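You operate a simulated robot arm through the tools that you are given. There is no shell and no other tool.

The job below is to be done with a simulated two-armed robot. You get a single attempt, and the scene is never put back.

## Task
Wipe the smear off the hall mirror and clear the grey bottle off the bench seat.
Fine: wall lamp on first; use the pink cloth: spray it twice with the blue bottle, which stays where it stands; cloth back where it lay; grey bottle on the console; lamp off last. Set down upright: grey bottle. What is to be rubbed or washed off counts as gone when no trace of it is left.

It is judged by the outcome, as a careful person would: the job done as asked, and still so three seconds after it is handed in. It fails if anything else is knocked over, pushed out of place, dropped, spilled or broken. Flat cloth is picked up by pressing the open fingertips on it (5 to 10 N) and closing them slowly along it; thin cloth reads only 2 to 8 mm in the jaws.

## Robot
Two 7-joint arms with two-finger parallel grippers on one trunk, on a base that moves. Base frame: it is fixed to the floor where the robot stands at the start and does not move with it; the origin is under the middle of the robot, x ahead of it, y to its left, z up. Readings come in cm, rad, newtons and seconds.
The left shoulder is at the start at [5, 16.8, 110.7], the right one opposite. With the tool pointing down near the work surface each hand reaches from about 10 to 58 cm from the robot's upright axis, wherever it stands, measured 20 degrees to its own side. Places, roughly: blue spray bottle [125, -225, 100]; grey bottle [125, -200, 50]; mirror smear [130, -260, 130]; pink cloth [125, -250, 75]; pump of the blue bottle [120, -230, 100]; top of the console [120, -260, 80]; wall lamp switch [150, -210, 120]; wooden brush box [100, -275, 75]. Payload 1.57 kg a hand.
Tool frame (each hand has its own): the origin (TCP) lies between the finger pads and is the grasp point; the fingertips stand 3 cm ahead of it; z points along the fingers, y is the line along which they close. The gripper opens to 8 cm. The fingers are 1.7 cm wide and 1.2 cm thick; the gripper's body (4 by 8.2 cm) begins 8 cm behind the TCP.
Orientation is told as [roll, pitch, yaw] about the base's x, y, z axes, in that order, counted from this pose: with the fingers straight down and closing along the base's y, the tool's x points along the base's -x, its y along +y and its z along -z.

## Interface
- The arms move only by the tool apply_moves. It takes "left_plan", "right_plan" or both (then of equal length, played together; a hand with none holds still); each is a list of rows, each a list of 3 entries, a list of its own where there are three numbers: the shift along the base's x, y, z in m, then the turn, a rotation vector about the base's x, y, z in rad, then the gripper command, from -1 (shut) to 1 (fully open), values between in proportion. In form: [[[x, y, z], [ax, ay, az], grip], ...]. A call has 1 to 20 rows; each row is the pose to reach, as a shift and turn from the pose commanded when the call began. Rows are played at 5 a second. More than 5 cm and 0.15 rad between two rows, or a gripper value outside its range, and nothing of the call is played. A pose out of reach is approached as far as the arm can. The call stops where the force on the tool passes 40 N (or 10 N more than at its start, if that is more) or the arm is blocked; 0.2 s more then pass. Each finger travels about 4.5 cm/s and halts on what it meets, pressing with about 24 N; the grip force reading is that of the motor and also rises with nothing between the fingers. The clock runs only during rows and for 0.2 s after the last one: add rows that repeat a pose to give the fingers time. The reply holds the time, the measured pose of the TCP, the force on the tool along the base axes, the opening and the grip force, in the units named above and with some noise, with the torque about the TCP (base axes, N m) and any sound that the robot's microphone picked up.
- Cameras (640 x 400 px; columns grow to the right, rows downward): "scene" is now at [13.06, 0.38, 132.68]; the picture's right is [0.06, -1.00, 0.00], its down [-0.47, -0.03, -0.88] and it looks along [0.88, 0.05, -0.47] (base axes); focal length 276 px, centre (320, 200). "left" rides on the left gripper at [7.2, 0.7, -12.2] in its tool frame; the picture's right is [-0.09, 1.00, 0.00], its down [-0.84, -0.08, -0.54] and it looks along [-0.54, -0.05, 0.84] (tool axes); focal length 238 px, centre (320, 200). "right" rides on the right gripper at [7.2, -0.7, -12.2] in its tool frame; the picture's right is [0.09, 1.00, 0.00], its down [-0.84, 0.08, -0.54] and it looks along [-0.54, 0.05, 0.84] (tool axes); focal length 238 px, centre (320, 200). There is no depth. A picture from a camera that has moved, and an enlarged one, comes with that camera's place and axes in the base frame and with its lens.
- camera(camera): a new picture of that camera. The clock stands still meanwhile.
- raise_lower(by): slides the trunk up (or, below 0, down) by that many cm; the arms and the scene camera ride with it, the base frame stays. It gives what a move gives, with no picture.
- roll_base(legs): drives the robot by 1 to 6 legs, each [ahead, left, turn to the left] in cm, cm and rad, along the robot's own axes; the way and the turn of a leg run together, so that a leg with both is an arc; at most 150 cm and 3.142 rad a leg. The arms and the cameras ride along, it lands a little off, and it stops where it bumps. It gives what a move gives.
- turn_head(pan, tilt): turns the head with the scene camera to pan (to the left, within 1.396 rad either way) and tilt (down, from -0.506 to 1.204), counted from straight ahead of the robot. It gives what a move gives.
- inspect(camera, box): a new picture of the part [left, top, right, bottom] of that camera's present view, enlarged. The clock stands still meanwhile.
- sign_off(): hands the job in; it is judged then, once.

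Nothing tells you exact positions but the pictures and the camera data. Unless the task says otherwise, let go and move clear before handing in.

The tools are called by a JSON object that holds its "fn" and its "kwargs". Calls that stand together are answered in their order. apply_moves: Moves the arms, as the interface text tells. Its arguments: {"type":"object","properties":{"left_plan":{"type":"array","items":{"type":"array"}},"right_plan":{"type":"array","items":{"type":"array"}}},"required":[]} The other tools are called the same way: raise_lower (by) moves the trunk up or down; roll_base (legs) drives the base; turn_head (pan, tilt) turns the head that bears the scene camera; camera (camera) takes a picture; inspect (camera, box) takes an enlarged picture of a part of a camera's view; sign_off () hands the job in.

At the start:

```text
time_s: 0.0
left_eef_pos: [44.61, 21.83, 120.42]
left_tool_rot: [0.0, 0.001, 0.003]
left_force: [-0.3, 0.3, -0.1]
left_moment: [0.02, -0.01, -0.01]
left_opening: 8.02
left_grip_force: 0.1
right_eef_pos: [42.34, -21.22, 120.23]
right_tool_rot: [0.0, 0.001, -0.003]
right_force: [-0.4, -0.1, 0.2]
right_moment: [-0.03, 0.0, 0.01]
right_opening: 7.97
right_grip_force: 0.1
trunk travel left (down, up): [-27.5, 16.8]
robot x, y, heading: [0.4, -0.23, 0.001]
head pan, tilt (commanded): [0.061, 0.49]
```

scene: 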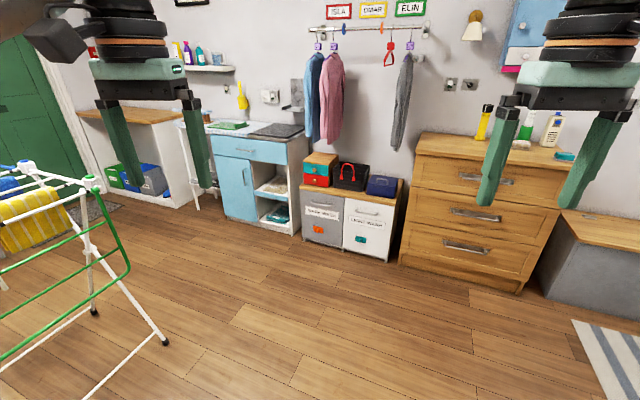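
right: 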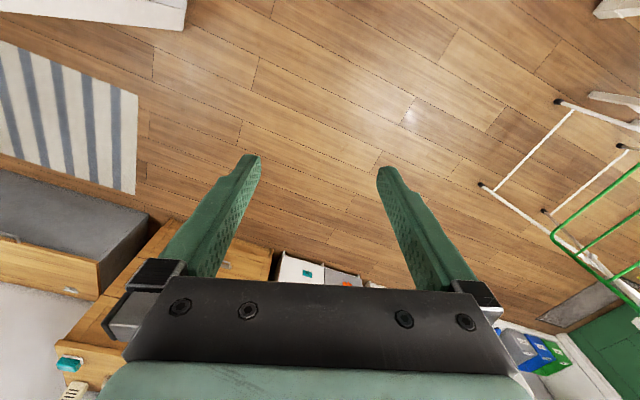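
left: 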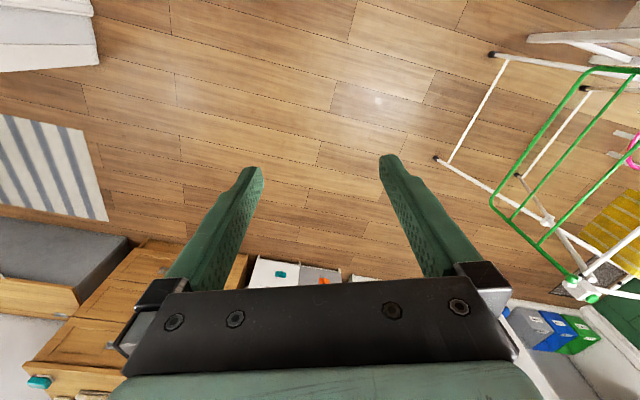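

I see a laundry-type room; the mirror, console and bench should be off to my right. I'll turn the head right to look there before driving.

{"fn": "turn_head", "kwargs": {"pan": -1.0, "tilt": 0.3}}

{"fn": "camera", "kwargs": {"camera": "scene"}}

```text
time_s: 1.3
left_eef_pos: [44.62, 21.94, 120.32]
left_tool_rot: [0.001, 0.0, 0.001]
left_force: [-0.6, -0.1, -0.9]
left_moment: [-0.01, 0.01, -0.02]
left_opening: 8.02
left_grip_force: 0.0
right_eef_pos: [42.33, -21.14, 120.19]
right_tool_rot: [-0.001, 0.003, -0.002]
right_force: [-0.6, -0.3, 0.4]
right_moment: [0.02, 0.03, -0.02]
right_opening: 7.98
right_grip_force: 0.0
trunk travel left (down, up): [-27.5, 16.8]
robot x, y, heading: [0.21, -0.09, -0.004]
head pan, tilt (commanded): [-1.0, 0.3]
```

```text
taken
camera scene: at [9.01, -8.02, 134.44], right [-0.84, -0.54, 0.0], down [-0.16, 0.25, -0.96], along [0.52, -0.8, -0.3], focal length 276 px, centre (320, 200)
```

scene: 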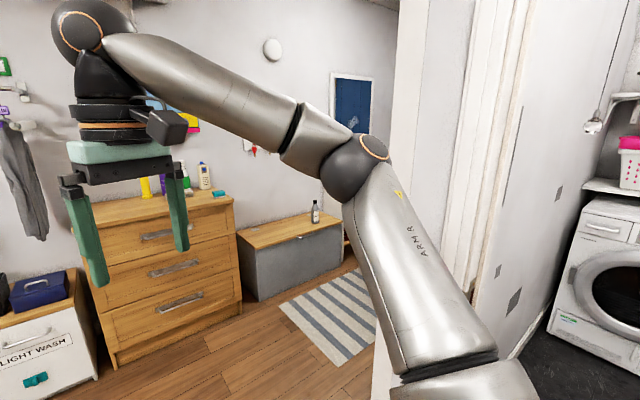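

A bench with the grey bottle is visible beyond the dresser, and a wall end hides the console. I'll look further around for obstacles.

{"fn": "turn_head", "kwargs": {"pan": -1.3, "tilt": 0.6}}

{"fn": "camera", "kwargs": {"camera": "scene"}}

{"fn": "turn_head", "kwargs": {"pan": -0.6, "tilt": 0.5}}

{"fn": "camera", "kwargs": {"camera": "scene"}}

```text
time_s: 2.1
left_eef_pos: [44.5, 21.72, 120.29]
left_tool_rot: [0.0, 0.001, 0.001]
left_force: [-0.7, 0.3, 0.0]
left_moment: [0.0, -0.02, -0.05]
left_opening: 8.0
left_grip_force: 0.1
right_eef_pos: [42.35, -21.16, 120.1]
right_tool_rot: [-0.001, 0.0, -0.002]
right_force: [0.9, 1.0, 0.7]
right_moment: [-0.02, -0.02, -0.01]
right_opening: 7.99
right_grip_force: 0.2
trunk travel left (down, up): [-27.5, 16.8]
robot x, y, heading: [0.16, 0.19, 0.004]
head pan, tilt (commanded): [-1.3, 0.6]
```

```text
taken
camera scene: at [6.33, -8.69, 131.7], right [-0.96, -0.27, 0.0], down [-0.15, 0.54, -0.83], along [0.22, -0.8, -0.56], focal length 276 px, centre (320, 200)
```

scene: 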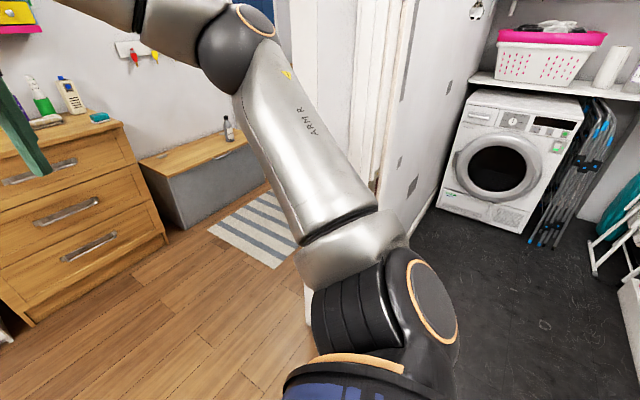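

```text
time_s: 3.2
left_eef_pos: [44.48, 21.73, 120.38]
left_tool_rot: [0.001, -0.001, 0.002]
left_force: [-0.5, -0.2, -0.2]
left_moment: [0.03, 0.02, 0.0]
left_opening: 8.02
left_grip_force: 0.1
right_eef_pos: [42.36, -21.26, 120.24]
right_tool_rot: [0.0, 0.001, -0.002]
right_force: [0.2, -0.6, -0.5]
right_moment: [-0.02, -0.04, 0.0]
right_opening: 7.98
right_grip_force: 0.1
trunk travel left (down, up): [-27.5, 16.8]
robot x, y, heading: [-0.21, 0.08, 0.003]
head pan, tilt (commanded): [-0.6, 0.499]
```

```text
taken
camera scene: at [11.46, -5.31, 132.6], right [-0.57, -0.82, 0.0], down [-0.39, 0.27, -0.88], along [0.72, -0.5, -0.48], focal length 276 px, centre (320, 200)
```

scene: 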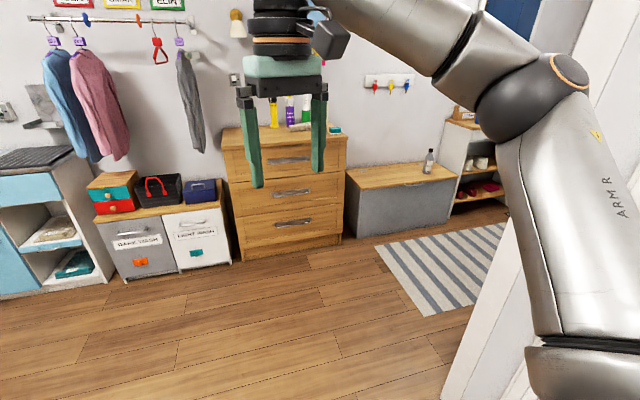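

The room behind looks rotated about -0.36 rad relative to my base frame. I'll zoom in to see where the partition's corner meets the floor before driving.

{"fn": "turn_head", "kwargs": {"pan": -1.3, "tilt": 0.75}}

{"fn": "camera", "kwargs": {"camera": "scene"}}

{"fn": "inspect", "kwargs": {"camera": "scene", "box": [220, 100, 460, 300]}}

```text
time_s: 4.2
left_eef_pos: [44.56, 21.8, 120.45]
left_tool_rot: [0.001, 0.001, 0.001]
left_force: [-0.4, -0.9, 0.4]
left_moment: [0.01, -0.03, -0.03]
left_opening: 8.0
left_grip_force: 0.2
right_eef_pos: [42.37, -21.42, 120.21]
right_tool_rot: [-0.002, 0.002, -0.001]
right_force: [-0.8, 0.2, -0.3]
right_moment: [0.02, 0.02, 0.01]
right_opening: 8.02
right_grip_force: 0.0
trunk travel left (down, up): [-27.5, 16.8]
robot x, y, heading: [-0.1, 0.0, -0.001]
head pan, tilt (commanded): [-1.3, 0.75]
```

```text
taken
camera scene: at [6.18, -8.15, 130.4], right [-0.96, -0.27, 0.0], down [-0.18, 0.66, -0.73], along [0.2, -0.7, -0.68], focal length 276 px, centre (320, 200)
```

scene: 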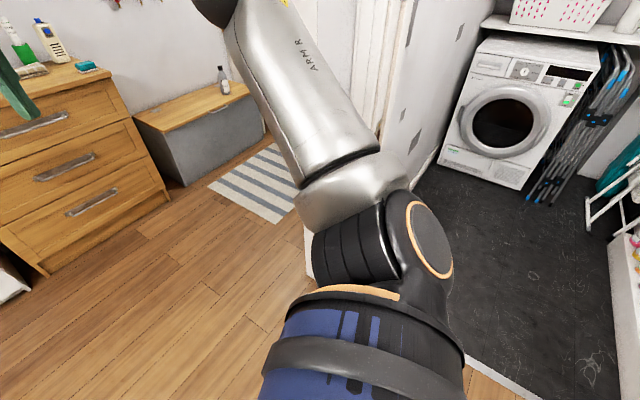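

```text
2.00 times, centred on (340, 200) of scene
camera zoom: at [6.18, -8.15, 130.4], right [-0.96, -0.27, 0.0], down [-0.18, 0.66, -0.73], along [0.2, -0.7, -0.68], focal length 551 px, centre (280, 200)
```

zoom: 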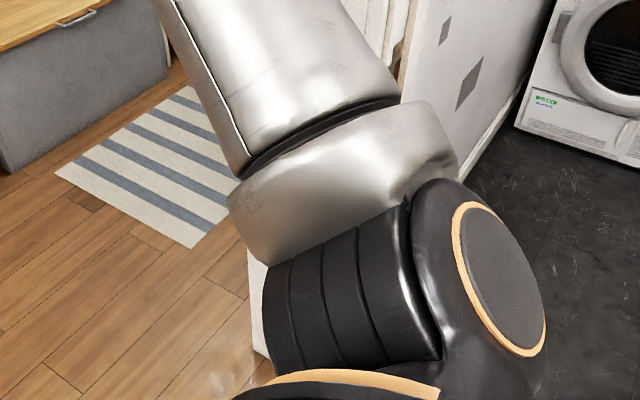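

The hall corridor runs between a partition corner near [35.6, -83.4] and the bench/console wall, turned about -0.36 rad. I'll turn to face that wall, go forward into the corridor, then slide right part of the way and look again.

{"fn": "roll_base", "kwargs": {"legs": [[0, 0, -0.36], [60, 12, 0], [50, 0, 0], [0, -90, 0]]}}

{"fn": "turn_head", "kwargs": {"pan": -0.6, "tilt": 0.4}}

{"fn": "camera", "kwargs": {"camera": "scene"}}

```text
time_s: 19.1
left_eef_pos: [126.16, -105.98, 120.39]
left_tool_rot: [-0.001, 0.001, -0.363]
left_force: [0.4, -0.7, 0.6]
left_moment: [-0.04, -0.03, -0.03]
left_opening: 8.01
left_grip_force: 0.0
right_eef_pos: [108.78, -145.32, 120.22]
right_tool_rot: [0.0, 0.001, -0.366]
right_force: [0.6, 0.3, -0.3]
right_moment: [-0.01, 0.0, -0.02]
right_opening: 8.01
right_grip_force: 0.1
trunk travel left (down, up): [-27.5, 16.8]
robot x, y, heading: [76.97, -110.48, -0.361]
head pan, tilt (commanded): [-1.3, 0.75]
```

```text
time_s: 20.2
left_eef_pos: [126.02, -105.87, 120.29]
left_tool_rot: [0.0, 0.001, -0.364]
left_force: [0.5, 0.2, -0.1]
left_moment: [-0.03, 0.03, 0.02]
left_opening: 8.01
left_grip_force: 0.0
right_eef_pos: [108.71, -145.33, 120.19]
right_tool_rot: [-0.001, 0.003, -0.365]
right_force: [-0.7, -0.3, -0.3]
right_moment: [0.0, 0.03, -0.01]
right_opening: 8.02
right_grip_force: 0.2
trunk travel left (down, up): [-27.5, 16.8]
robot x, y, heading: [76.76, -110.78, -0.365]
head pan, tilt (commanded): [-0.6, 0.4]
```

```text
taken
camera scene: at [85.72, -119.6, 133.51], right [-0.82, -0.57, 0.0], down [-0.22, 0.32, -0.92], along [0.52, -0.76, -0.39], focal length 276 px, centre (320, 200)
```

scene: 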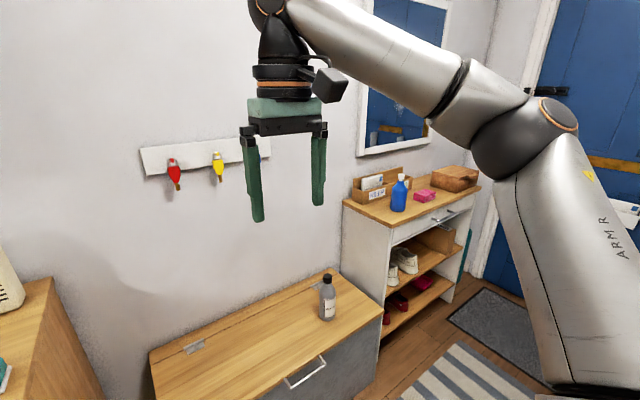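

The console with blue bottle, pink cloth, brush box and letter tray is visible, with the mirror above, and the grey bottle stands on the bench lid. I'll slide further right and look at it head on.

{"fn": "roll_base", "kwargs": {"legs": [[0, -80, 0]]}}

{"fn": "turn_head", "kwargs": {"pan": -0.15, "tilt": 0.35}}

{"fn": "camera", "kwargs": {"camera": "scene"}}

```text
time_s: 27.7
left_eef_pos: [96.88, -182.01, 120.39]
left_tool_rot: [0.001, 0.0, -0.37]
left_force: [0.6, 0.2, -0.1]
left_moment: [0.0, -0.01, -0.02]
left_opening: 8.03
left_grip_force: 0.1
right_eef_pos: [79.41, -221.39, 120.21]
right_tool_rot: [0.001, 0.003, -0.374]
right_force: [0.1, -0.8, 0.1]
right_moment: [-0.02, -0.04, 0.02]
right_opening: 7.99
right_grip_force: 0.1
trunk travel left (down, up): [-27.5, 16.8]
robot x, y, heading: [47.57, -185.99, -0.374]
head pan, tilt (commanded): [-0.6, 0.4]
```

```text
time_s: 28.6
left_eef_pos: [96.93, -181.98, 120.31]
left_tool_rot: [0.0, 0.001, -0.372]
left_force: [-0.4, 0.0, -1.0]
left_moment: [-0.03, 0.04, 0.0]
left_opening: 8.03
left_grip_force: 0.0
right_eef_pos: [79.18, -221.37, 120.26]
right_tool_rot: [0.0, 0.001, -0.373]
right_force: [1.1, 0.6, 0.3]
right_moment: [0.02, -0.02, 0.0]
right_opening: 8.02
right_grip_force: 0.0
trunk travel left (down, up): [-27.5, 16.8]
robot x, y, heading: [47.59, -185.99, -0.374]
head pan, tilt (commanded): [-0.15, 0.351]
```

```text
taken
camera scene: at [59.32, -192.4, 133.97], right [-0.5, -0.87, 0.0], down [-0.3, 0.17, -0.94], along [0.81, -0.47, -0.34], focal length 276 px, centre (320, 200)
```

scene: 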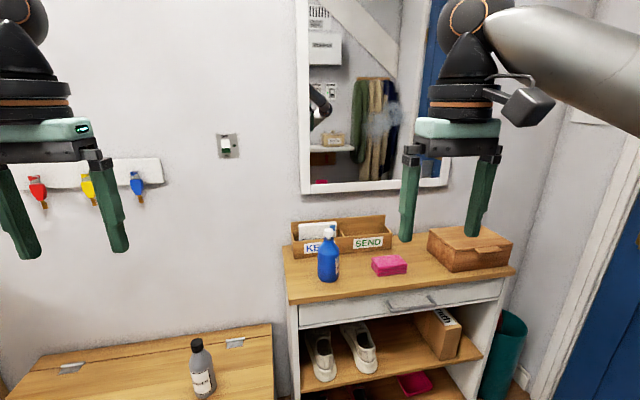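

I now face the wall: switch plate, mirror, console with items are all in view. I'll zoom on the mirror smear, cloth, switch and bottles.

{"fn": "inspect", "kwargs": {"camera": "scene", "box": [280, 0, 480, 200]}}

{"fn": "inspect", "kwargs": {"camera": "scene", "box": [270, 200, 530, 320]}}

{"fn": "inspect", "kwargs": {"camera": "scene", "box": [190, 110, 270, 170]}}

{"fn": "inspect", "kwargs": {"camera": "scene", "box": [130, 310, 290, 400]}}

```text
2.00 times, centred on (380, 100) of scene
camera zoom: at [59.32, -192.4, 133.97], right [-0.5, -0.87, 0.0], down [-0.3, 0.17, -0.94], along [0.81, -0.47, -0.34], focal length 551 px, centre (200, 400)
```

zoom: 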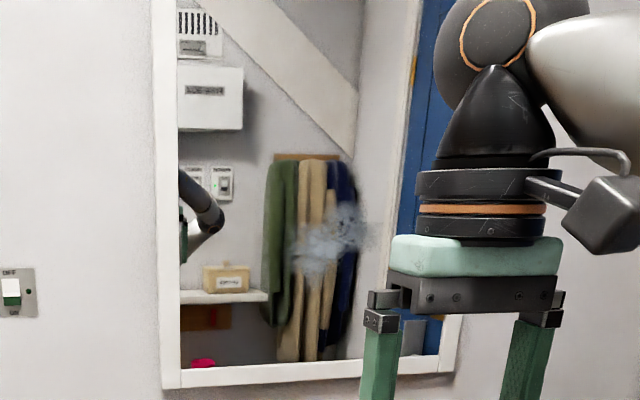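

```text
2.46 times, centred on (400, 260) of scene
camera zoom: at [59.32, -192.4, 133.97], right [-0.5, -0.87, 0.0], down [-0.3, 0.17, -0.94], along [0.81, -0.47, -0.34], focal length 678 px, centre (123, 52)
```

zoom: 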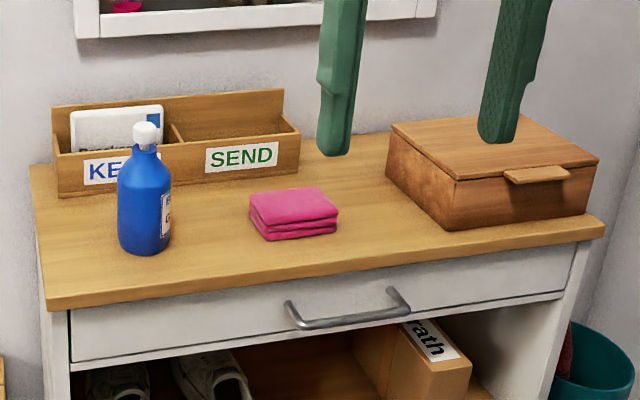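

```text
6.67 times, centred on (230, 140) of scene
camera zoom: at [59.32, -192.4, 133.97], right [-0.5, -0.87, 0.0], down [-0.3, 0.17, -0.94], along [0.81, -0.47, -0.34], focal length 1837 px, centre (920, 600)
```

zoom: 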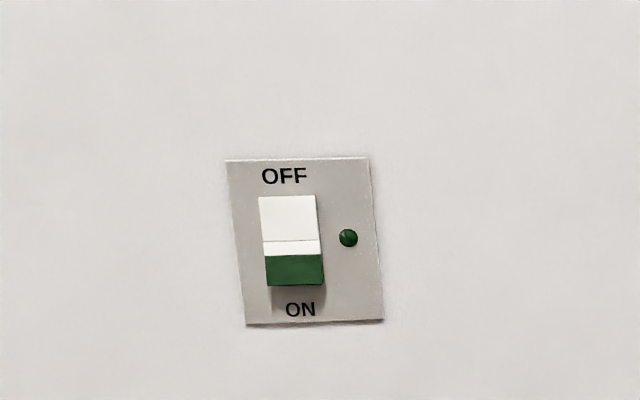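

```text
4.00 times, centred on (210, 355) of scene
camera zoom: at [59.32, -192.4, 133.97], right [-0.5, -0.87, 0.0], down [-0.3, 0.17, -0.94], along [0.81, -0.47, -0.34], focal length 1102 px, centre (760, -420)
```

zoom: 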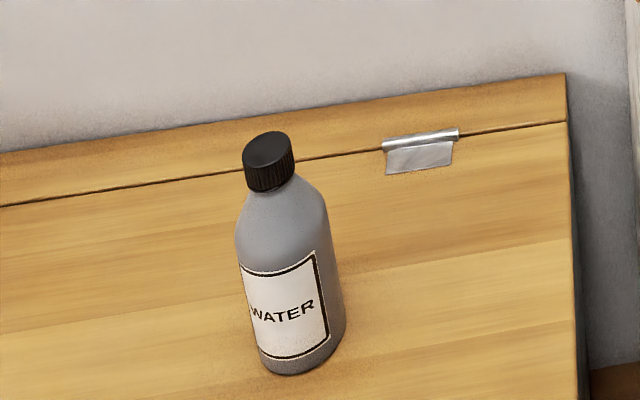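

Everything is located roughly: console top z≈81, blue bottle ≈[120,-231], cloth ≈[115.5,-251.5], grey bottle ≈[132,-191] on a bench ≈44 high, switch ≈[154,-211,119.5]. I'll look down to see my own base footprint before approaching.

{"fn": "turn_head", "kwargs": {"pan": 0.0, "tilt": 1.2}}

{"fn": "camera", "kwargs": {"camera": "scene"}}

{"fn": "camera", "kwargs": {"camera": "right"}}

{"fn": "camera", "kwargs": {"camera": "left"}}

```text
time_s: 29.8
left_eef_pos: [97.08, -182.02, 120.39]
left_tool_rot: [0.0, 0.0, -0.371]
left_force: [0.1, 1.0, -0.3]
left_moment: [0.01, 0.04, 0.02]
left_opening: 8.02
left_grip_force: 0.0
right_eef_pos: [79.28, -221.27, 120.23]
right_tool_rot: [0.0, 0.001, -0.374]
right_force: [-0.5, 0.3, 0.1]
right_moment: [0.01, -0.03, 0.0]
right_opening: 8.0
right_grip_force: 0.0
trunk travel left (down, up): [-27.5, 16.8]
robot x, y, heading: [47.86, -186.68, -0.376]
head pan, tilt (commanded): [0.0, 1.201]
```

```text
taken
camera scene: at [56.46, -189.79, 127.23], right [-0.36, -0.93, 0.0], down [-0.87, 0.34, -0.36], along [0.34, -0.13, -0.93], focal length 276 px, centre (320, 200)
```

scene: 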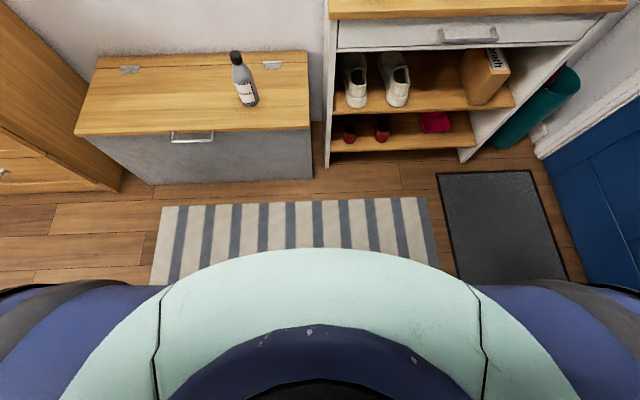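

```text
taken
camera right: at [72.51, -219.46, 132.35], right [0.28, 0.96, 0.0], down [0.81, -0.23, 0.54], along [0.52, -0.15, -0.84], focal length 238 px, centre (320, 200)
```

right: 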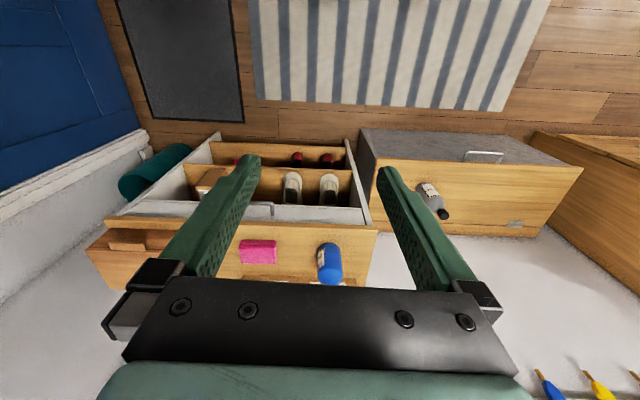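

```text
taken
camera left: at [90.57, -178.73, 132.67], right [0.45, 0.9, 0.0], down [0.75, -0.37, 0.54], along [0.48, -0.24, -0.84], focal length 238 px, centre (320, 200)
```

left: 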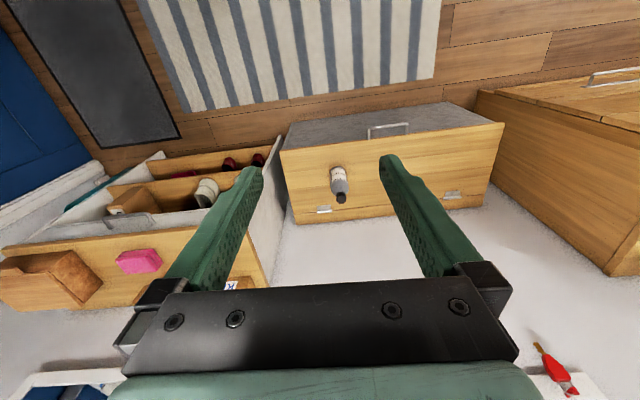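

My base stays within about 34 cm ahead of its axis, so standing ~42 cm off the console front is safe. I'll align to the wall and move closer.

{"fn": "roll_base", "kwargs": {"legs": [[0, 0, 0.036], [33, -11, 0]]}}

{"fn": "turn_head", "kwargs": {"pan": 0.0, "tilt": 0.8}}

{"fn": "camera", "kwargs": {"camera": "scene"}}

{"fn": "camera", "kwargs": {"camera": "right"}}

{"fn": "camera", "kwargs": {"camera": "left"}}

```text
time_s: 32.4
left_eef_pos: [124.14, -201.34, 120.36]
left_tool_rot: [0.0, 0.001, -0.332]
left_force: [-0.5, 0.1, 0.2]
left_moment: [0.02, 0.01, 0.01]
left_opening: 7.99
left_grip_force: 0.1
right_eef_pos: [107.89, -241.19, 120.2]
right_tool_rot: [0.001, 0.003, -0.335]
right_force: [0.7, -0.3, 0.9]
right_moment: [0.05, 0.02, -0.01]
right_opening: 8.03
right_grip_force: 0.1
trunk travel left (down, up): [-27.5, 16.8]
robot x, y, heading: [75.18, -207.68, -0.334]
head pan, tilt (commanded): [0.0, 1.201]
```

```text
time_s: 33.3
left_eef_pos: [124.18, -201.21, 120.43]
left_tool_rot: [0.001, -0.001, -0.333]
left_force: [0.6, 0.4, 0.0]
left_moment: [0.0, -0.02, 0.03]
left_opening: 8.01
left_grip_force: 0.0
right_eef_pos: [107.83, -241.33, 120.19]
right_tool_rot: [-0.001, 0.0, -0.335]
right_force: [-0.5, -0.3, -0.5]
right_moment: [0.02, 0.01, 0.0]
right_opening: 7.99
right_grip_force: 0.1
trunk travel left (down, up): [-27.5, 16.8]
robot x, y, heading: [75.41, -206.72, -0.337]
head pan, tilt (commanded): [0.0, 0.799]
```

```text
taken
camera scene: at [86.27, -211.35, 130.0], right [-0.33, -0.94, 0.0], down [-0.68, 0.24, -0.7], along [0.66, -0.23, -0.72], focal length 276 px, centre (320, 200)
```

scene: 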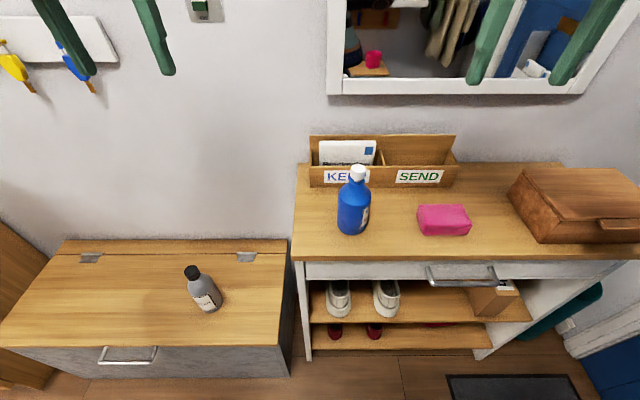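

```text
taken
camera right: at [101.05, -239.6, 132.36], right [0.24, 0.97, 0.0], down [0.82, -0.2, 0.54], along [0.53, -0.13, -0.84], focal length 238 px, centre (320, 200)
```

right: 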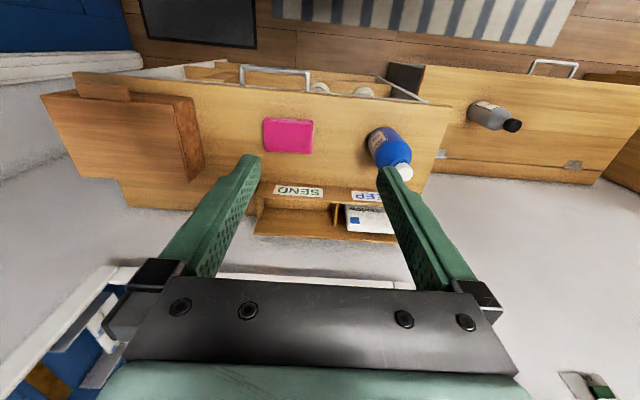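

```text
taken
camera left: at [117.62, -198.24, 132.68], right [0.41, 0.91, 0.0], down [0.77, -0.35, 0.54], along [0.49, -0.22, -0.84], focal length 238 px, centre (320, 200)
```

left: 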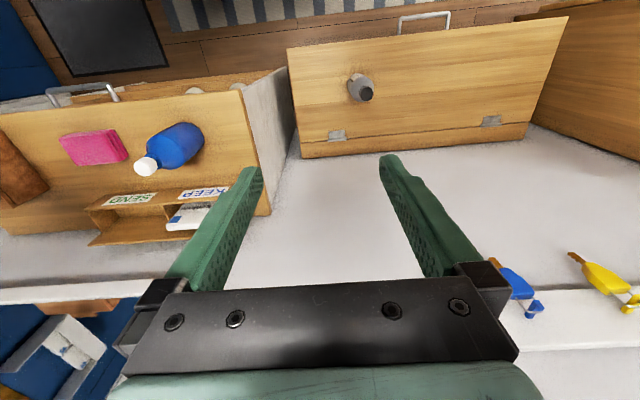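

I'm aligned with the wall now, about 44 cm from the console. I'll zoom in on the blue bottle's head, the cloth and the switch to pin down positions and nozzle direction.

{"fn": "inspect", "kwargs": {"camera": "scene", "box": [300, 120, 500, 260]}}

{"fn": "inspect", "kwargs": {"camera": "left", "box": [50, 100, 250, 260]}}

{"fn": "inspect", "kwargs": {"camera": "right", "box": [240, 100, 440, 260]}}

{"fn": "turn_head", "kwargs": {"pan": 0.0, "tilt": 0.2}}

{"fn": "camera", "kwargs": {"camera": "scene"}}

```text
2.86 times, centred on (400, 190) of scene
camera zoom: at [86.27, -211.35, 130.0], right [-0.33, -0.94, 0.0], down [-0.68, 0.24, -0.7], along [0.66, -0.23, -0.72], focal length 787 px, centre (91, 229)
```

zoom: 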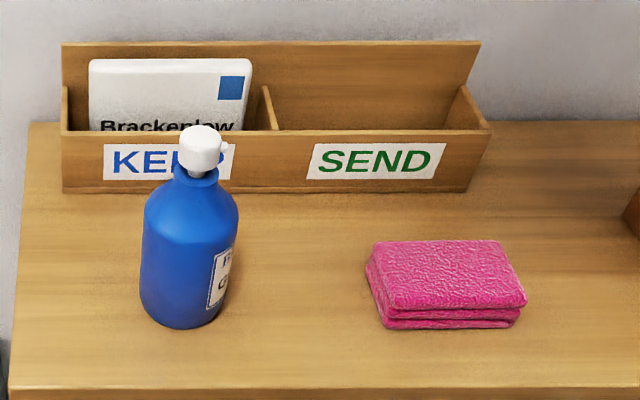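

```text
2.50 times, centred on (150, 180) of left
camera zoom: at [117.62, -198.24, 132.68], right [0.41, 0.91, 0.0], down [0.77, -0.35, 0.54], along [0.49, -0.22, -0.84], focal length 596 px, centre (745, 250)
```

zoom: 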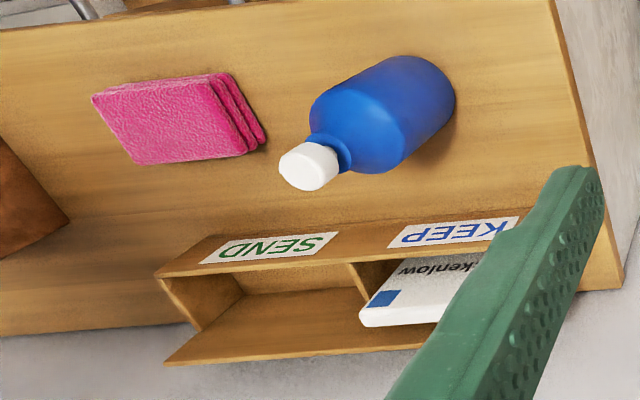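

```text
2.50 times, centred on (340, 180) of right
camera zoom: at [101.05, -239.6, 132.36], right [0.24, 0.97, 0.0], down [0.82, -0.2, 0.54], along [0.53, -0.13, -0.84], focal length 596 px, centre (270, 250)
```

zoom: 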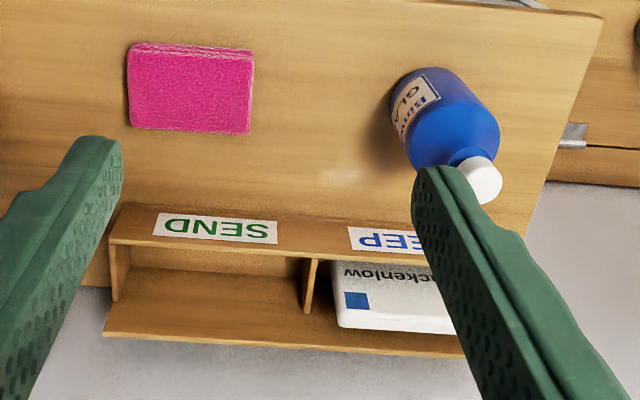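

```text
time_s: 34.3
left_eef_pos: [124.03, -201.29, 120.45]
left_tool_rot: [-0.002, 0.0, -0.333]
left_force: [-0.2, -1.1, -0.7]
left_moment: [0.0, -0.01, -0.01]
left_opening: 8.0
left_grip_force: 0.0
right_eef_pos: [107.82, -241.23, 120.15]
right_tool_rot: [0.001, 0.001, -0.336]
right_force: [0.2, 0.1, 0.1]
right_moment: [0.01, -0.03, 0.04]
right_opening: 8.0
right_grip_force: 0.1
trunk travel left (down, up): [-27.5, 16.8]
robot x, y, heading: [75.09, -206.94, -0.335]
head pan, tilt (commanded): [0.0, 0.201]
```

```text
taken
camera scene: at [87.45, -211.76, 135.36], right [-0.33, -0.94, 0.0], down [-0.19, 0.07, -0.98], along [0.93, -0.32, -0.2], focal length 276 px, centre (320, 200)
```

scene: 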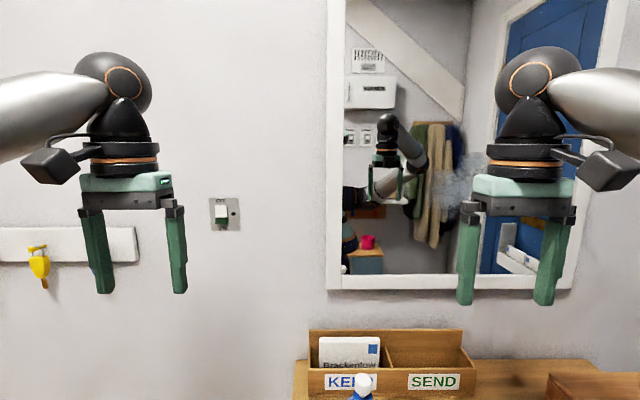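

The pump's nozzle nub points to the right (toward the cloth's side), so the right hand will hold the cloth there and the left will press the pump. First I look closely at the switch.

{"fn": "inspect", "kwargs": {"camera": "scene", "box": [196, 185, 256, 235]}}

{"fn": "inspect", "kwargs": {"camera": "scene", "box": [400, 110, 560, 260]}}

```text
8.00 times, centred on (226, 210) of scene
camera zoom: at [87.45, -211.76, 135.36], right [-0.33, -0.94, 0.0], down [-0.19, 0.07, -0.98], along [0.93, -0.32, -0.2], focal length 2204 px, centre (1072, 120)
```

zoom: 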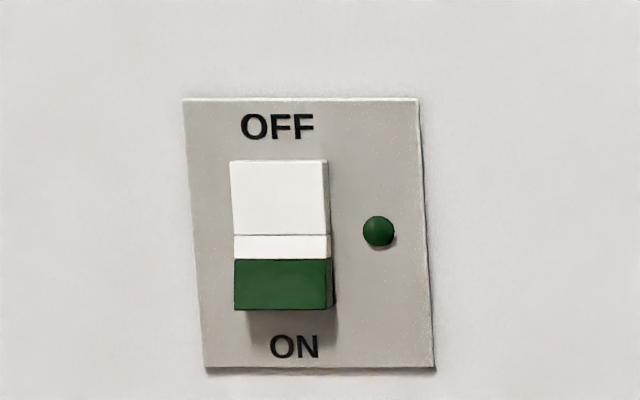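

```text
2.67 times, centred on (480, 185) of scene
camera zoom: at [87.45, -211.76, 135.36], right [-0.33, -0.94, 0.0], down [-0.19, 0.07, -0.98], along [0.93, -0.32, -0.2], focal length 735 px, centre (-107, 240)
```

zoom: 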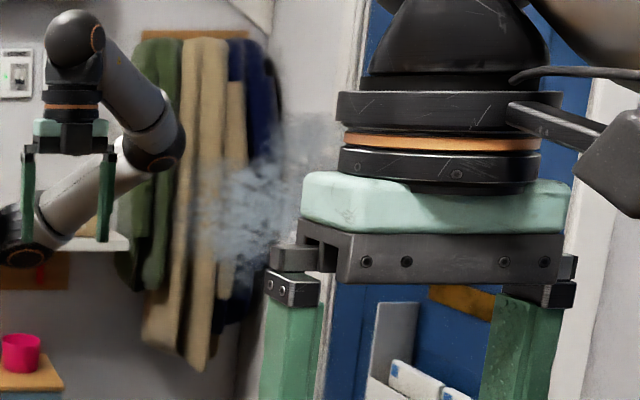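

The rocker's lower (green) half at about z 119.3, V-aligned with my left hand, is the ON side. I'll pitch the left tool to horizontal facing the wall with the fingers closed.

{"fn": "apply_moves", "kwargs": {"left_plan": [[[0.0103, -0.0036, 0], [-0.0472, -0.1348, 0], -1], [[0.0206, -0.0072, 0], [-0.0944, -0.2695, 0], -1], [[0.0309, -0.0108, 0], [-0.1416, -0.4043, 0], -1], [[0.0412, -0.0144, 0], [-0.1888, -0.5391, 0], -1], [[0.0515, -0.018, 0], [-0.236, -0.6738, 0], -1], [[0.0617, -0.0216, 0], [-0.2833, -0.8086, 0], -1], [[0.072, -0.0253, 0], [-0.3305, -0.9433, 0], -1], [[0.0823, -0.0289, 0], [-0.3777, -1.0781, 0], -1], [[0.0926, -0.0325, 0], [-0.4249, -1.2129, 0], -1], [[0.1029, -0.0361, 0], [-0.4721, -1.3476, 0], -1], [[0.1132, -0.0397, 0], [-0.5193, -1.4824, 0], -1], [[0.1132, -0.0397, 0], [-0.5193, -1.4824, 0], -1]]}}

{"fn": "camera", "kwargs": {"camera": "scene"}}

{"fn": "camera", "kwargs": {"camera": "left"}}

```text
time_s: 36.9
left_eef_pos: [135.43, -205.2, 120.35]
left_tool_rot: [-2.108, -1.567, 1.772]
left_force: [0.5, 0.4, 0.2]
left_moment: [0.0, 0.0, -0.02]
left_opening: 0.0
left_grip_force: 21.5
right_eef_pos: [107.89, -241.17, 120.24]
right_tool_rot: [0.0, -0.003, -0.338]
right_force: [1.2, -0.2, -0.5]
right_moment: [-0.03, -0.01, -0.01]
right_opening: 8.01
right_grip_force: 0.1
trunk travel left (down, up): [-27.5, 16.8]
robot x, y, heading: [75.0, -207.31, -0.337]
head pan, tilt (commanded): [0.0, 0.201]
```

```text
taken
camera scene: at [87.44, -211.76, 135.37], right [-0.33, -0.94, 0.0], down [-0.19, 0.07, -0.98], along [0.93, -0.32, -0.2], focal length 276 px, centre (320, 200)
```

scene: 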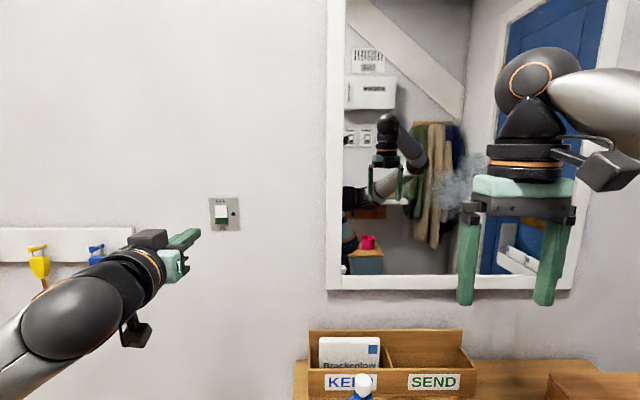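

```text
taken
camera left: at [124.22, -200.56, 113.31], right [0.33, 0.94, 0.09], down [-0.54, 0.11, 0.84], along [0.78, -0.32, 0.54], focal length 238 px, centre (320, 200)
```

left: 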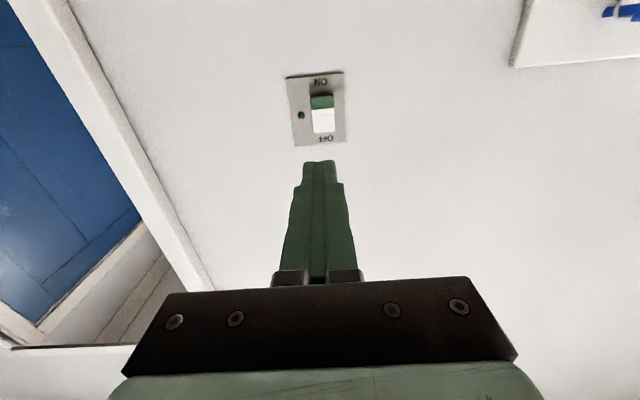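

The left hand is level and facing the wall; the switch appears just ahead of the fingertips. Zooming in on the wrist view to refine alignment.

{"fn": "inspect", "kwargs": {"camera": "left", "box": [270, 60, 370, 180]}}

```text
3.33 times, centred on (320, 120) of left
camera zoom: at [124.22, -200.56, 113.31], right [0.33, 0.94, 0.09], down [-0.54, 0.11, 0.84], along [0.78, -0.32, 0.54], focal length 794 px, centre (320, 467)
```

zoom: 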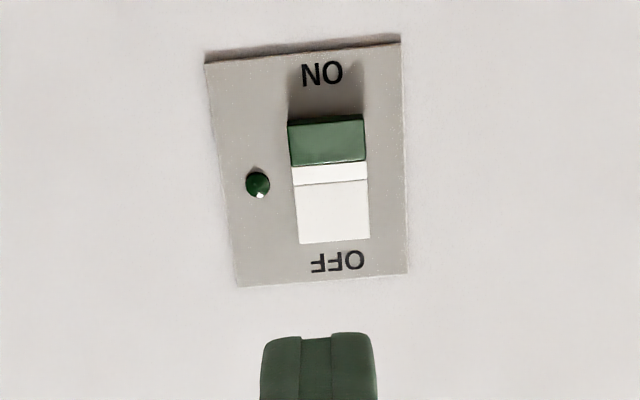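

I'll approach to about 1 cm short of the rocker's ON half, then press gently.

{"fn": "apply_moves", "kwargs": {"left_plan": [[[0.0385, -0.0108, -0.015], [0, 0, 0], -1], [[0.0763, -0.0241, -0.015], [0, 0, 0], -1], [[0.1046, -0.034, -0.015], [0, 0, 0], -1], [[0.1141, -0.0373, -0.015], [0, 0, 0], -1], [[0.1188, -0.0389, -0.015], [0, 0, 0], -1]]}}

{"fn": "camera", "kwargs": {"camera": "left"}}

{"fn": "inspect", "kwargs": {"camera": "scene", "box": [180, 170, 280, 250]}}

```text
time_s: 38.1
left_eef_pos: [147.42, -209.11, 118.93]
left_tool_rot: [-1.784, -1.567, 1.447]
left_force: [-0.7, -0.7, 0.4]
left_moment: [0.01, -0.01, 0.02]
left_opening: 0.02
left_grip_force: 21.2
right_eef_pos: [107.93, -241.27, 120.09]
right_tool_rot: [0.0, 0.001, -0.336]
right_force: [0.5, -0.2, 0.1]
right_moment: [0.03, 0.03, -0.03]
right_opening: 7.99
right_grip_force: 0.1
trunk travel left (down, up): [-27.5, 16.8]
robot x, y, heading: [75.02, -207.42, -0.335]
head pan, tilt (commanded): [0.0, 0.201]
```

```text
taken
camera left: at [136.21, -204.42, 111.84], right [0.33, 0.94, 0.09], down [-0.54, 0.11, 0.84], along [0.78, -0.32, 0.54], focal length 238 px, centre (320, 200)
```

left: 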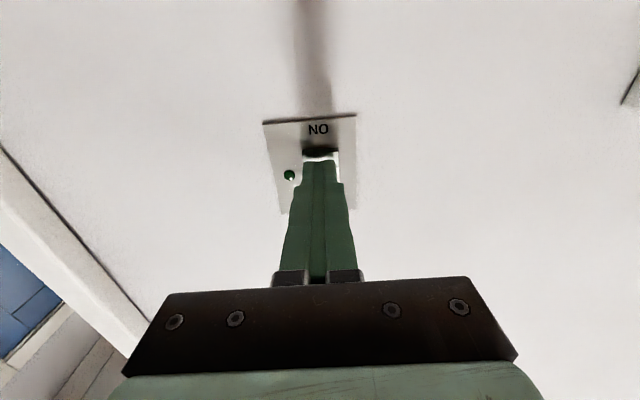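

```text
5.00 times, centred on (230, 210) of scene
camera zoom: at [87.45, -211.77, 135.37], right [-0.33, -0.94, 0.0], down [-0.19, 0.07, -0.98], along [0.93, -0.32, -0.2], focal length 1378 px, centre (770, 150)
```

zoom: 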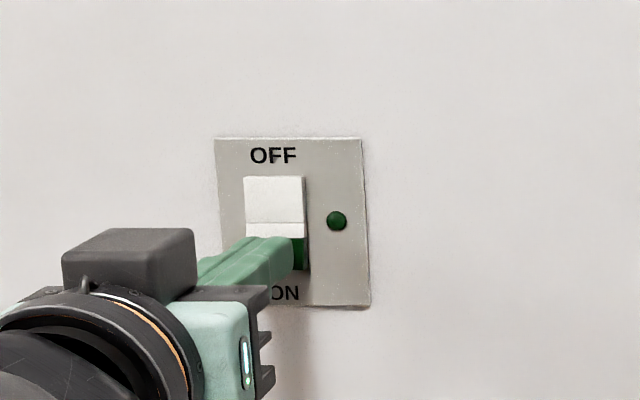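

Aligned on the ON half. Now pressing in slowly, in small steps.

{"fn": "apply_moves", "kwargs": {"left_plan": [[[0.0028, -0.001, 0], [0, 0, 0], -1], [[0.0057, -0.002, 0], [0, 0, 0], -1], [[0.0085, -0.003, 0], [0, 0, 0], -1], [[0.0104, -0.0036, 0], [0, 0, 0], -1]]}}

{"fn": "inspect", "kwargs": {"camera": "scene", "box": [180, 170, 280, 250]}}

```text
time_s: 39.1
left_eef_pos: [148.22, -209.39, 118.93]
left_tool_rot: [-1.078, -1.566, 0.741]
left_force: [-21.9, 8.6, -10.5]
left_moment: [0.01, 0.13, 0.01]
left_opening: 0.01
left_grip_force: 21.3
right_eef_pos: [107.67, -241.03, 120.29]
right_tool_rot: [0.002, -0.002, -0.336]
right_force: [-0.3, -0.4, -0.2]
right_moment: [0.03, 0.04, -0.01]
right_opening: 8.01
right_grip_force: 0.1
trunk travel left (down, up): [-27.5, 16.8]
robot x, y, heading: [74.86, -207.17, -0.332]
head pan, tilt (commanded): [0.0, 0.201]
heard: click
```

```text
5.00 times, centred on (230, 210) of scene
camera zoom: at [87.21, -211.61, 135.38], right [-0.33, -0.94, 0.0], down [-0.19, 0.06, -0.98], along [0.93, -0.32, -0.2], focal length 1378 px, centre (770, 150)
```

zoom: 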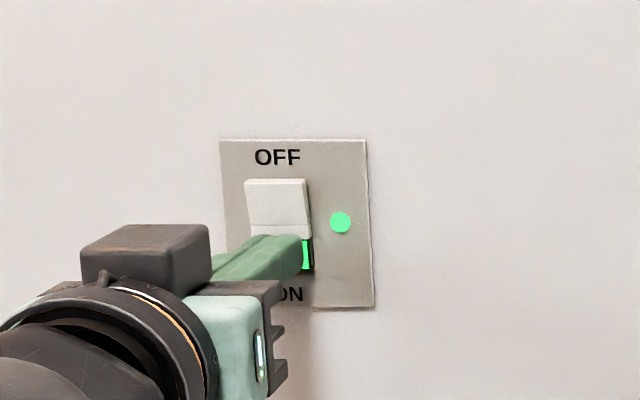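

The click sounded and the indicator lit: lamp is on. I'll back the left hand off and turn it back to point down.

{"fn": "apply_moves", "kwargs": {"left_plan": [[[-0.0378, 0.0132, 0], [0, 0, 0], -1], [[-0.0755, 0.0264, 0], [0, 0, 0], -1], [[-0.1132, 0.0397, 0.005], [0, 0, 0], -1], [[-0.1235, 0.0433, 0.01], [0.0472, 0.1348, 0], -1], [[-0.1338, 0.0469, 0.015], [0.0944, 0.2695, 0], -1], [[-0.1441, 0.0505, 0.015], [0.1416, 0.4043, 0], -1], [[-0.1544, 0.0541, 0.015], [0.1888, 0.5391, 0], -1], [[-0.1647, 0.0577, 0.015], [0.236, 0.6738, 0], -1], [[-0.175, 0.0613, 0.015], [0.2833, 0.8086, 0], -1], [[-0.1853, 0.0649, 0.015], [0.3305, 0.9433, 0], -1], [[-0.1956, 0.0685, 0.015], [0.3777, 1.0781, 0], -1], [[-0.2059, 0.0721, 0.015], [0.4249, 1.2129, 0], -1], [[-0.2162, 0.0757, 0.015], [0.4721, 1.3476, 0], -1], [[-0.2265, 0.0793, 0.015], [0.5193, 1.4824, 0], -1], [[-0.2265, 0.0793, 0.015], [0.5193, 1.4824, 0], -1]]}}

{"fn": "turn_head", "kwargs": {"pan": -0.3, "tilt": 0.75}}

{"fn": "camera", "kwargs": {"camera": "scene"}}

{"fn": "inspect", "kwargs": {"camera": "scene", "box": [220, 120, 420, 260]}}

```text
time_s: 42.3
left_eef_pos: [125.69, -201.49, 120.32]
left_tool_rot: [-0.003, 0.0, -0.334]
left_force: [0.0, -0.4, -0.2]
left_moment: [0.03, 0.0, 0.02]
left_opening: 0.02
left_grip_force: 21.6
right_eef_pos: [107.96, -241.26, 120.18]
right_tool_rot: [0.001, 0.001, -0.337]
right_force: [-0.6, 0.0, -0.3]
right_moment: [-0.02, 0.01, 0.01]
right_opening: 8.01
right_grip_force: 0.0
trunk travel left (down, up): [-27.5, 16.8]
robot x, y, heading: [75.03, -207.57, -0.332]
head pan, tilt (commanded): [0.0, 0.201]
```

```text
time_s: 43.3
left_eef_pos: [125.7, -201.57, 120.26]
left_tool_rot: [-0.001, 0.0, -0.333]
left_force: [-0.2, -0.6, 0.5]
left_moment: [0.07, 0.0, -0.03]
left_opening: 0.01
left_grip_force: 21.3
right_eef_pos: [107.89, -241.26, 120.2]
right_tool_rot: [0.002, 0.0, -0.337]
right_force: [0.0, -0.2, 0.1]
right_moment: [0.0, 0.0, -0.01]
right_opening: 7.99
right_grip_force: 0.1
trunk travel left (down, up): [-27.5, 16.8]
robot x, y, heading: [74.53, -207.75, -0.33]
head pan, tilt (commanded): [-0.3, 0.75]
```

```text
taken
camera scene: at [85.32, -213.61, 130.41], right [-0.59, -0.81, 0.0], down [-0.55, 0.4, -0.73], along [0.59, -0.43, -0.68], focal length 276 px, centre (320, 200)
```

scene: 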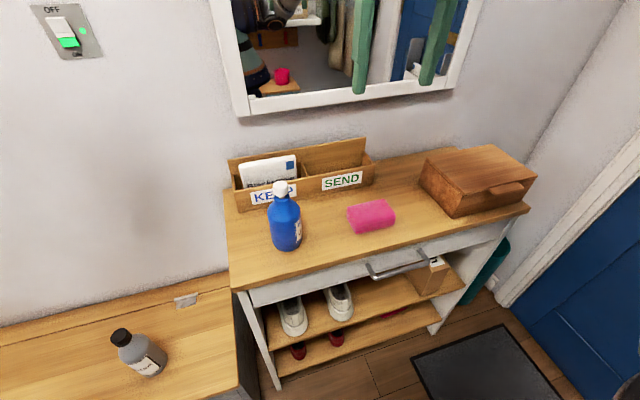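

```text
2.86 times, centred on (320, 190) of scene
camera zoom: at [85.32, -213.61, 130.41], right [-0.59, -0.81, 0.0], down [-0.55, 0.4, -0.73], along [0.59, -0.43, -0.68], focal length 787 px, centre (320, 229)
```

zoom: 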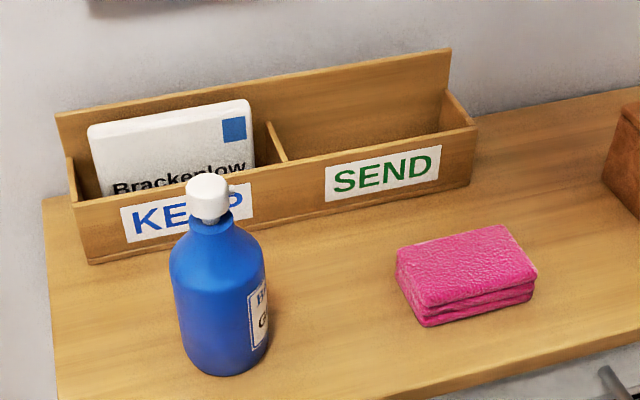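

Lamp indicator is on. I'll zoom tightly on the pump head to see the nozzle direction, from both scene and right wrist cameras.

{"fn": "inspect", "kwargs": {"camera": "scene", "box": [260, 170, 320, 210]}}

{"fn": "inspect", "kwargs": {"camera": "right", "box": [360, 110, 440, 190]}}

{"fn": "inspect", "kwargs": {"camera": "left", "box": [110, 110, 230, 200]}}

```text
10.00 times, centred on (290, 190) of scene
camera zoom: at [85.32, -213.61, 130.41], right [-0.59, -0.81, 0.0], down [-0.55, 0.4, -0.73], along [0.59, -0.43, -0.68], focal length 2755 px, centre (620, 300)
```

zoom: 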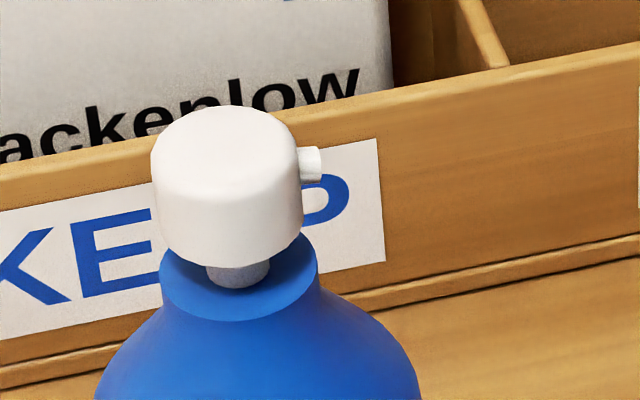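

```text
5.00 times, centred on (400, 150) of right
camera zoom: at [101.05, -239.6, 132.36], right [0.24, 0.97, 0.0], down [0.82, -0.2, 0.54], along [0.53, -0.13, -0.84], focal length 1192 px, centre (-80, 450)
```

zoom: 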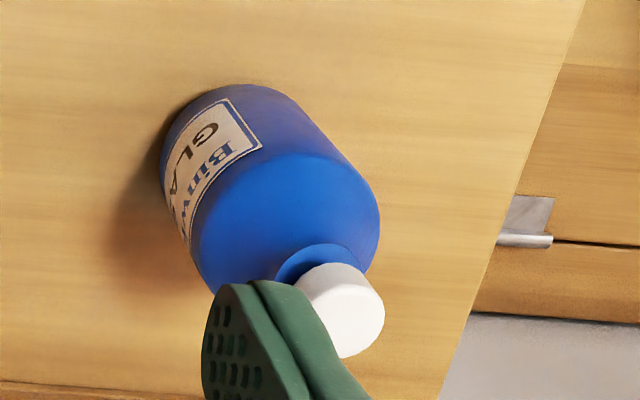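

```text
4.44 times, centred on (170, 155) of left
camera zoom: at [119.19, -198.53, 132.61], right [0.41, 0.91, 0.0], down [0.77, -0.35, 0.54], along [0.49, -0.22, -0.84], focal length 1059 px, centre (987, 400)
```

zoom: 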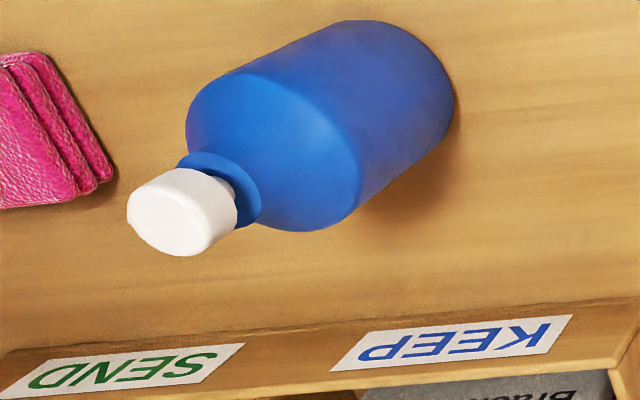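

The nozzle points right, parallel to the wall. Next I bring the right hand over the cloth with the fingers closing across its 6.5 cm depth, staying high at first.

{"fn": "apply_moves", "kwargs": {"right_plan": [[[0.0075, -0.0094, -0.003], [0, 0, -0.147], 1], [[0.015, -0.0188, -0.006], [0, 0, -0.294], 1], [[0.0225, -0.0282, -0.012], [0, 0, -0.441], 1], [[0.03, -0.0376, -0.018], [0, 0, -0.588], 1], [[0.0375, -0.047, -0.024], [0, 0, -0.735], 1], [[0.045, -0.0564, -0.03], [0, 0, -0.882], 1], [[0.0525, -0.0658, -0.036], [0, 0, -1.029], 1], [[0.06, -0.0752, -0.042], [0, 0, -1.176], 1], [[0.0675, -0.0846, -0.048], [0, 0, -1.323], 1], [[0.075, -0.0941, -0.05], [0, 0, -1.47], 1], [[0.075, -0.0941, -0.05], [0, 0, -1.47], 1]]}}

{"fn": "camera", "kwargs": {"camera": "scene"}}

{"fn": "camera", "kwargs": {"camera": "right"}}

```text
time_s: 45.7
left_eef_pos: [125.72, -201.45, 120.36]
left_tool_rot: [0.0, 0.001, -0.333]
left_force: [-0.4, -0.2, 0.5]
left_moment: [0.0, -0.01, 0.0]
left_opening: 0.0
left_grip_force: 21.6
right_eef_pos: [115.39, -250.67, 115.06]
right_tool_rot: [-0.001, 0.0, -1.809]
right_force: [0.0, 0.2, 1.0]
right_moment: [-0.01, -0.01, 0.04]
right_opening: 7.99
right_grip_force: 0.0
trunk travel left (down, up): [-27.5, 16.8]
robot x, y, heading: [74.82, -207.27, -0.335]
head pan, tilt (commanded): [-0.3, 0.75]
```

```text
taken
camera scene: at [85.31, -213.62, 130.4], right [-0.59, -0.81, 0.0], down [-0.55, 0.4, -0.73], along [0.59, -0.43, -0.68], focal length 276 px, centre (320, 200)
```

scene: 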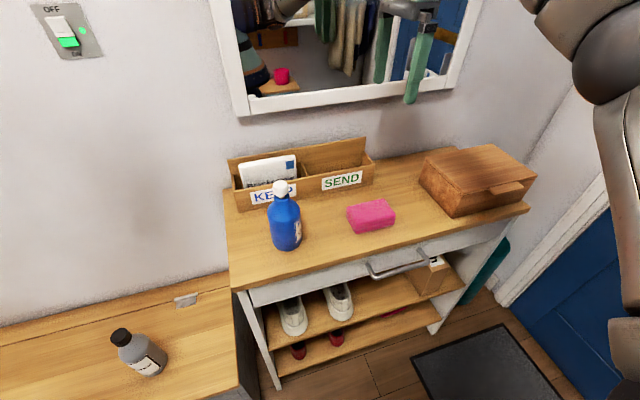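

```text
taken
camera right: at [116.54, -243.63, 127.31], right [0.99, -0.15, 0.0], down [-0.12, -0.83, 0.54], along [-0.08, -0.54, -0.84], focal length 238 px, centre (320, 200)
```

right: 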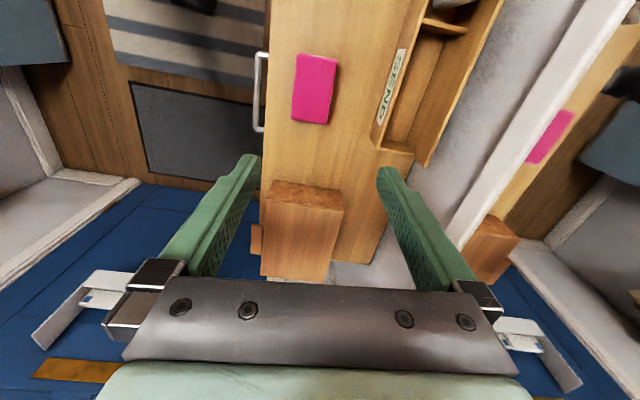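

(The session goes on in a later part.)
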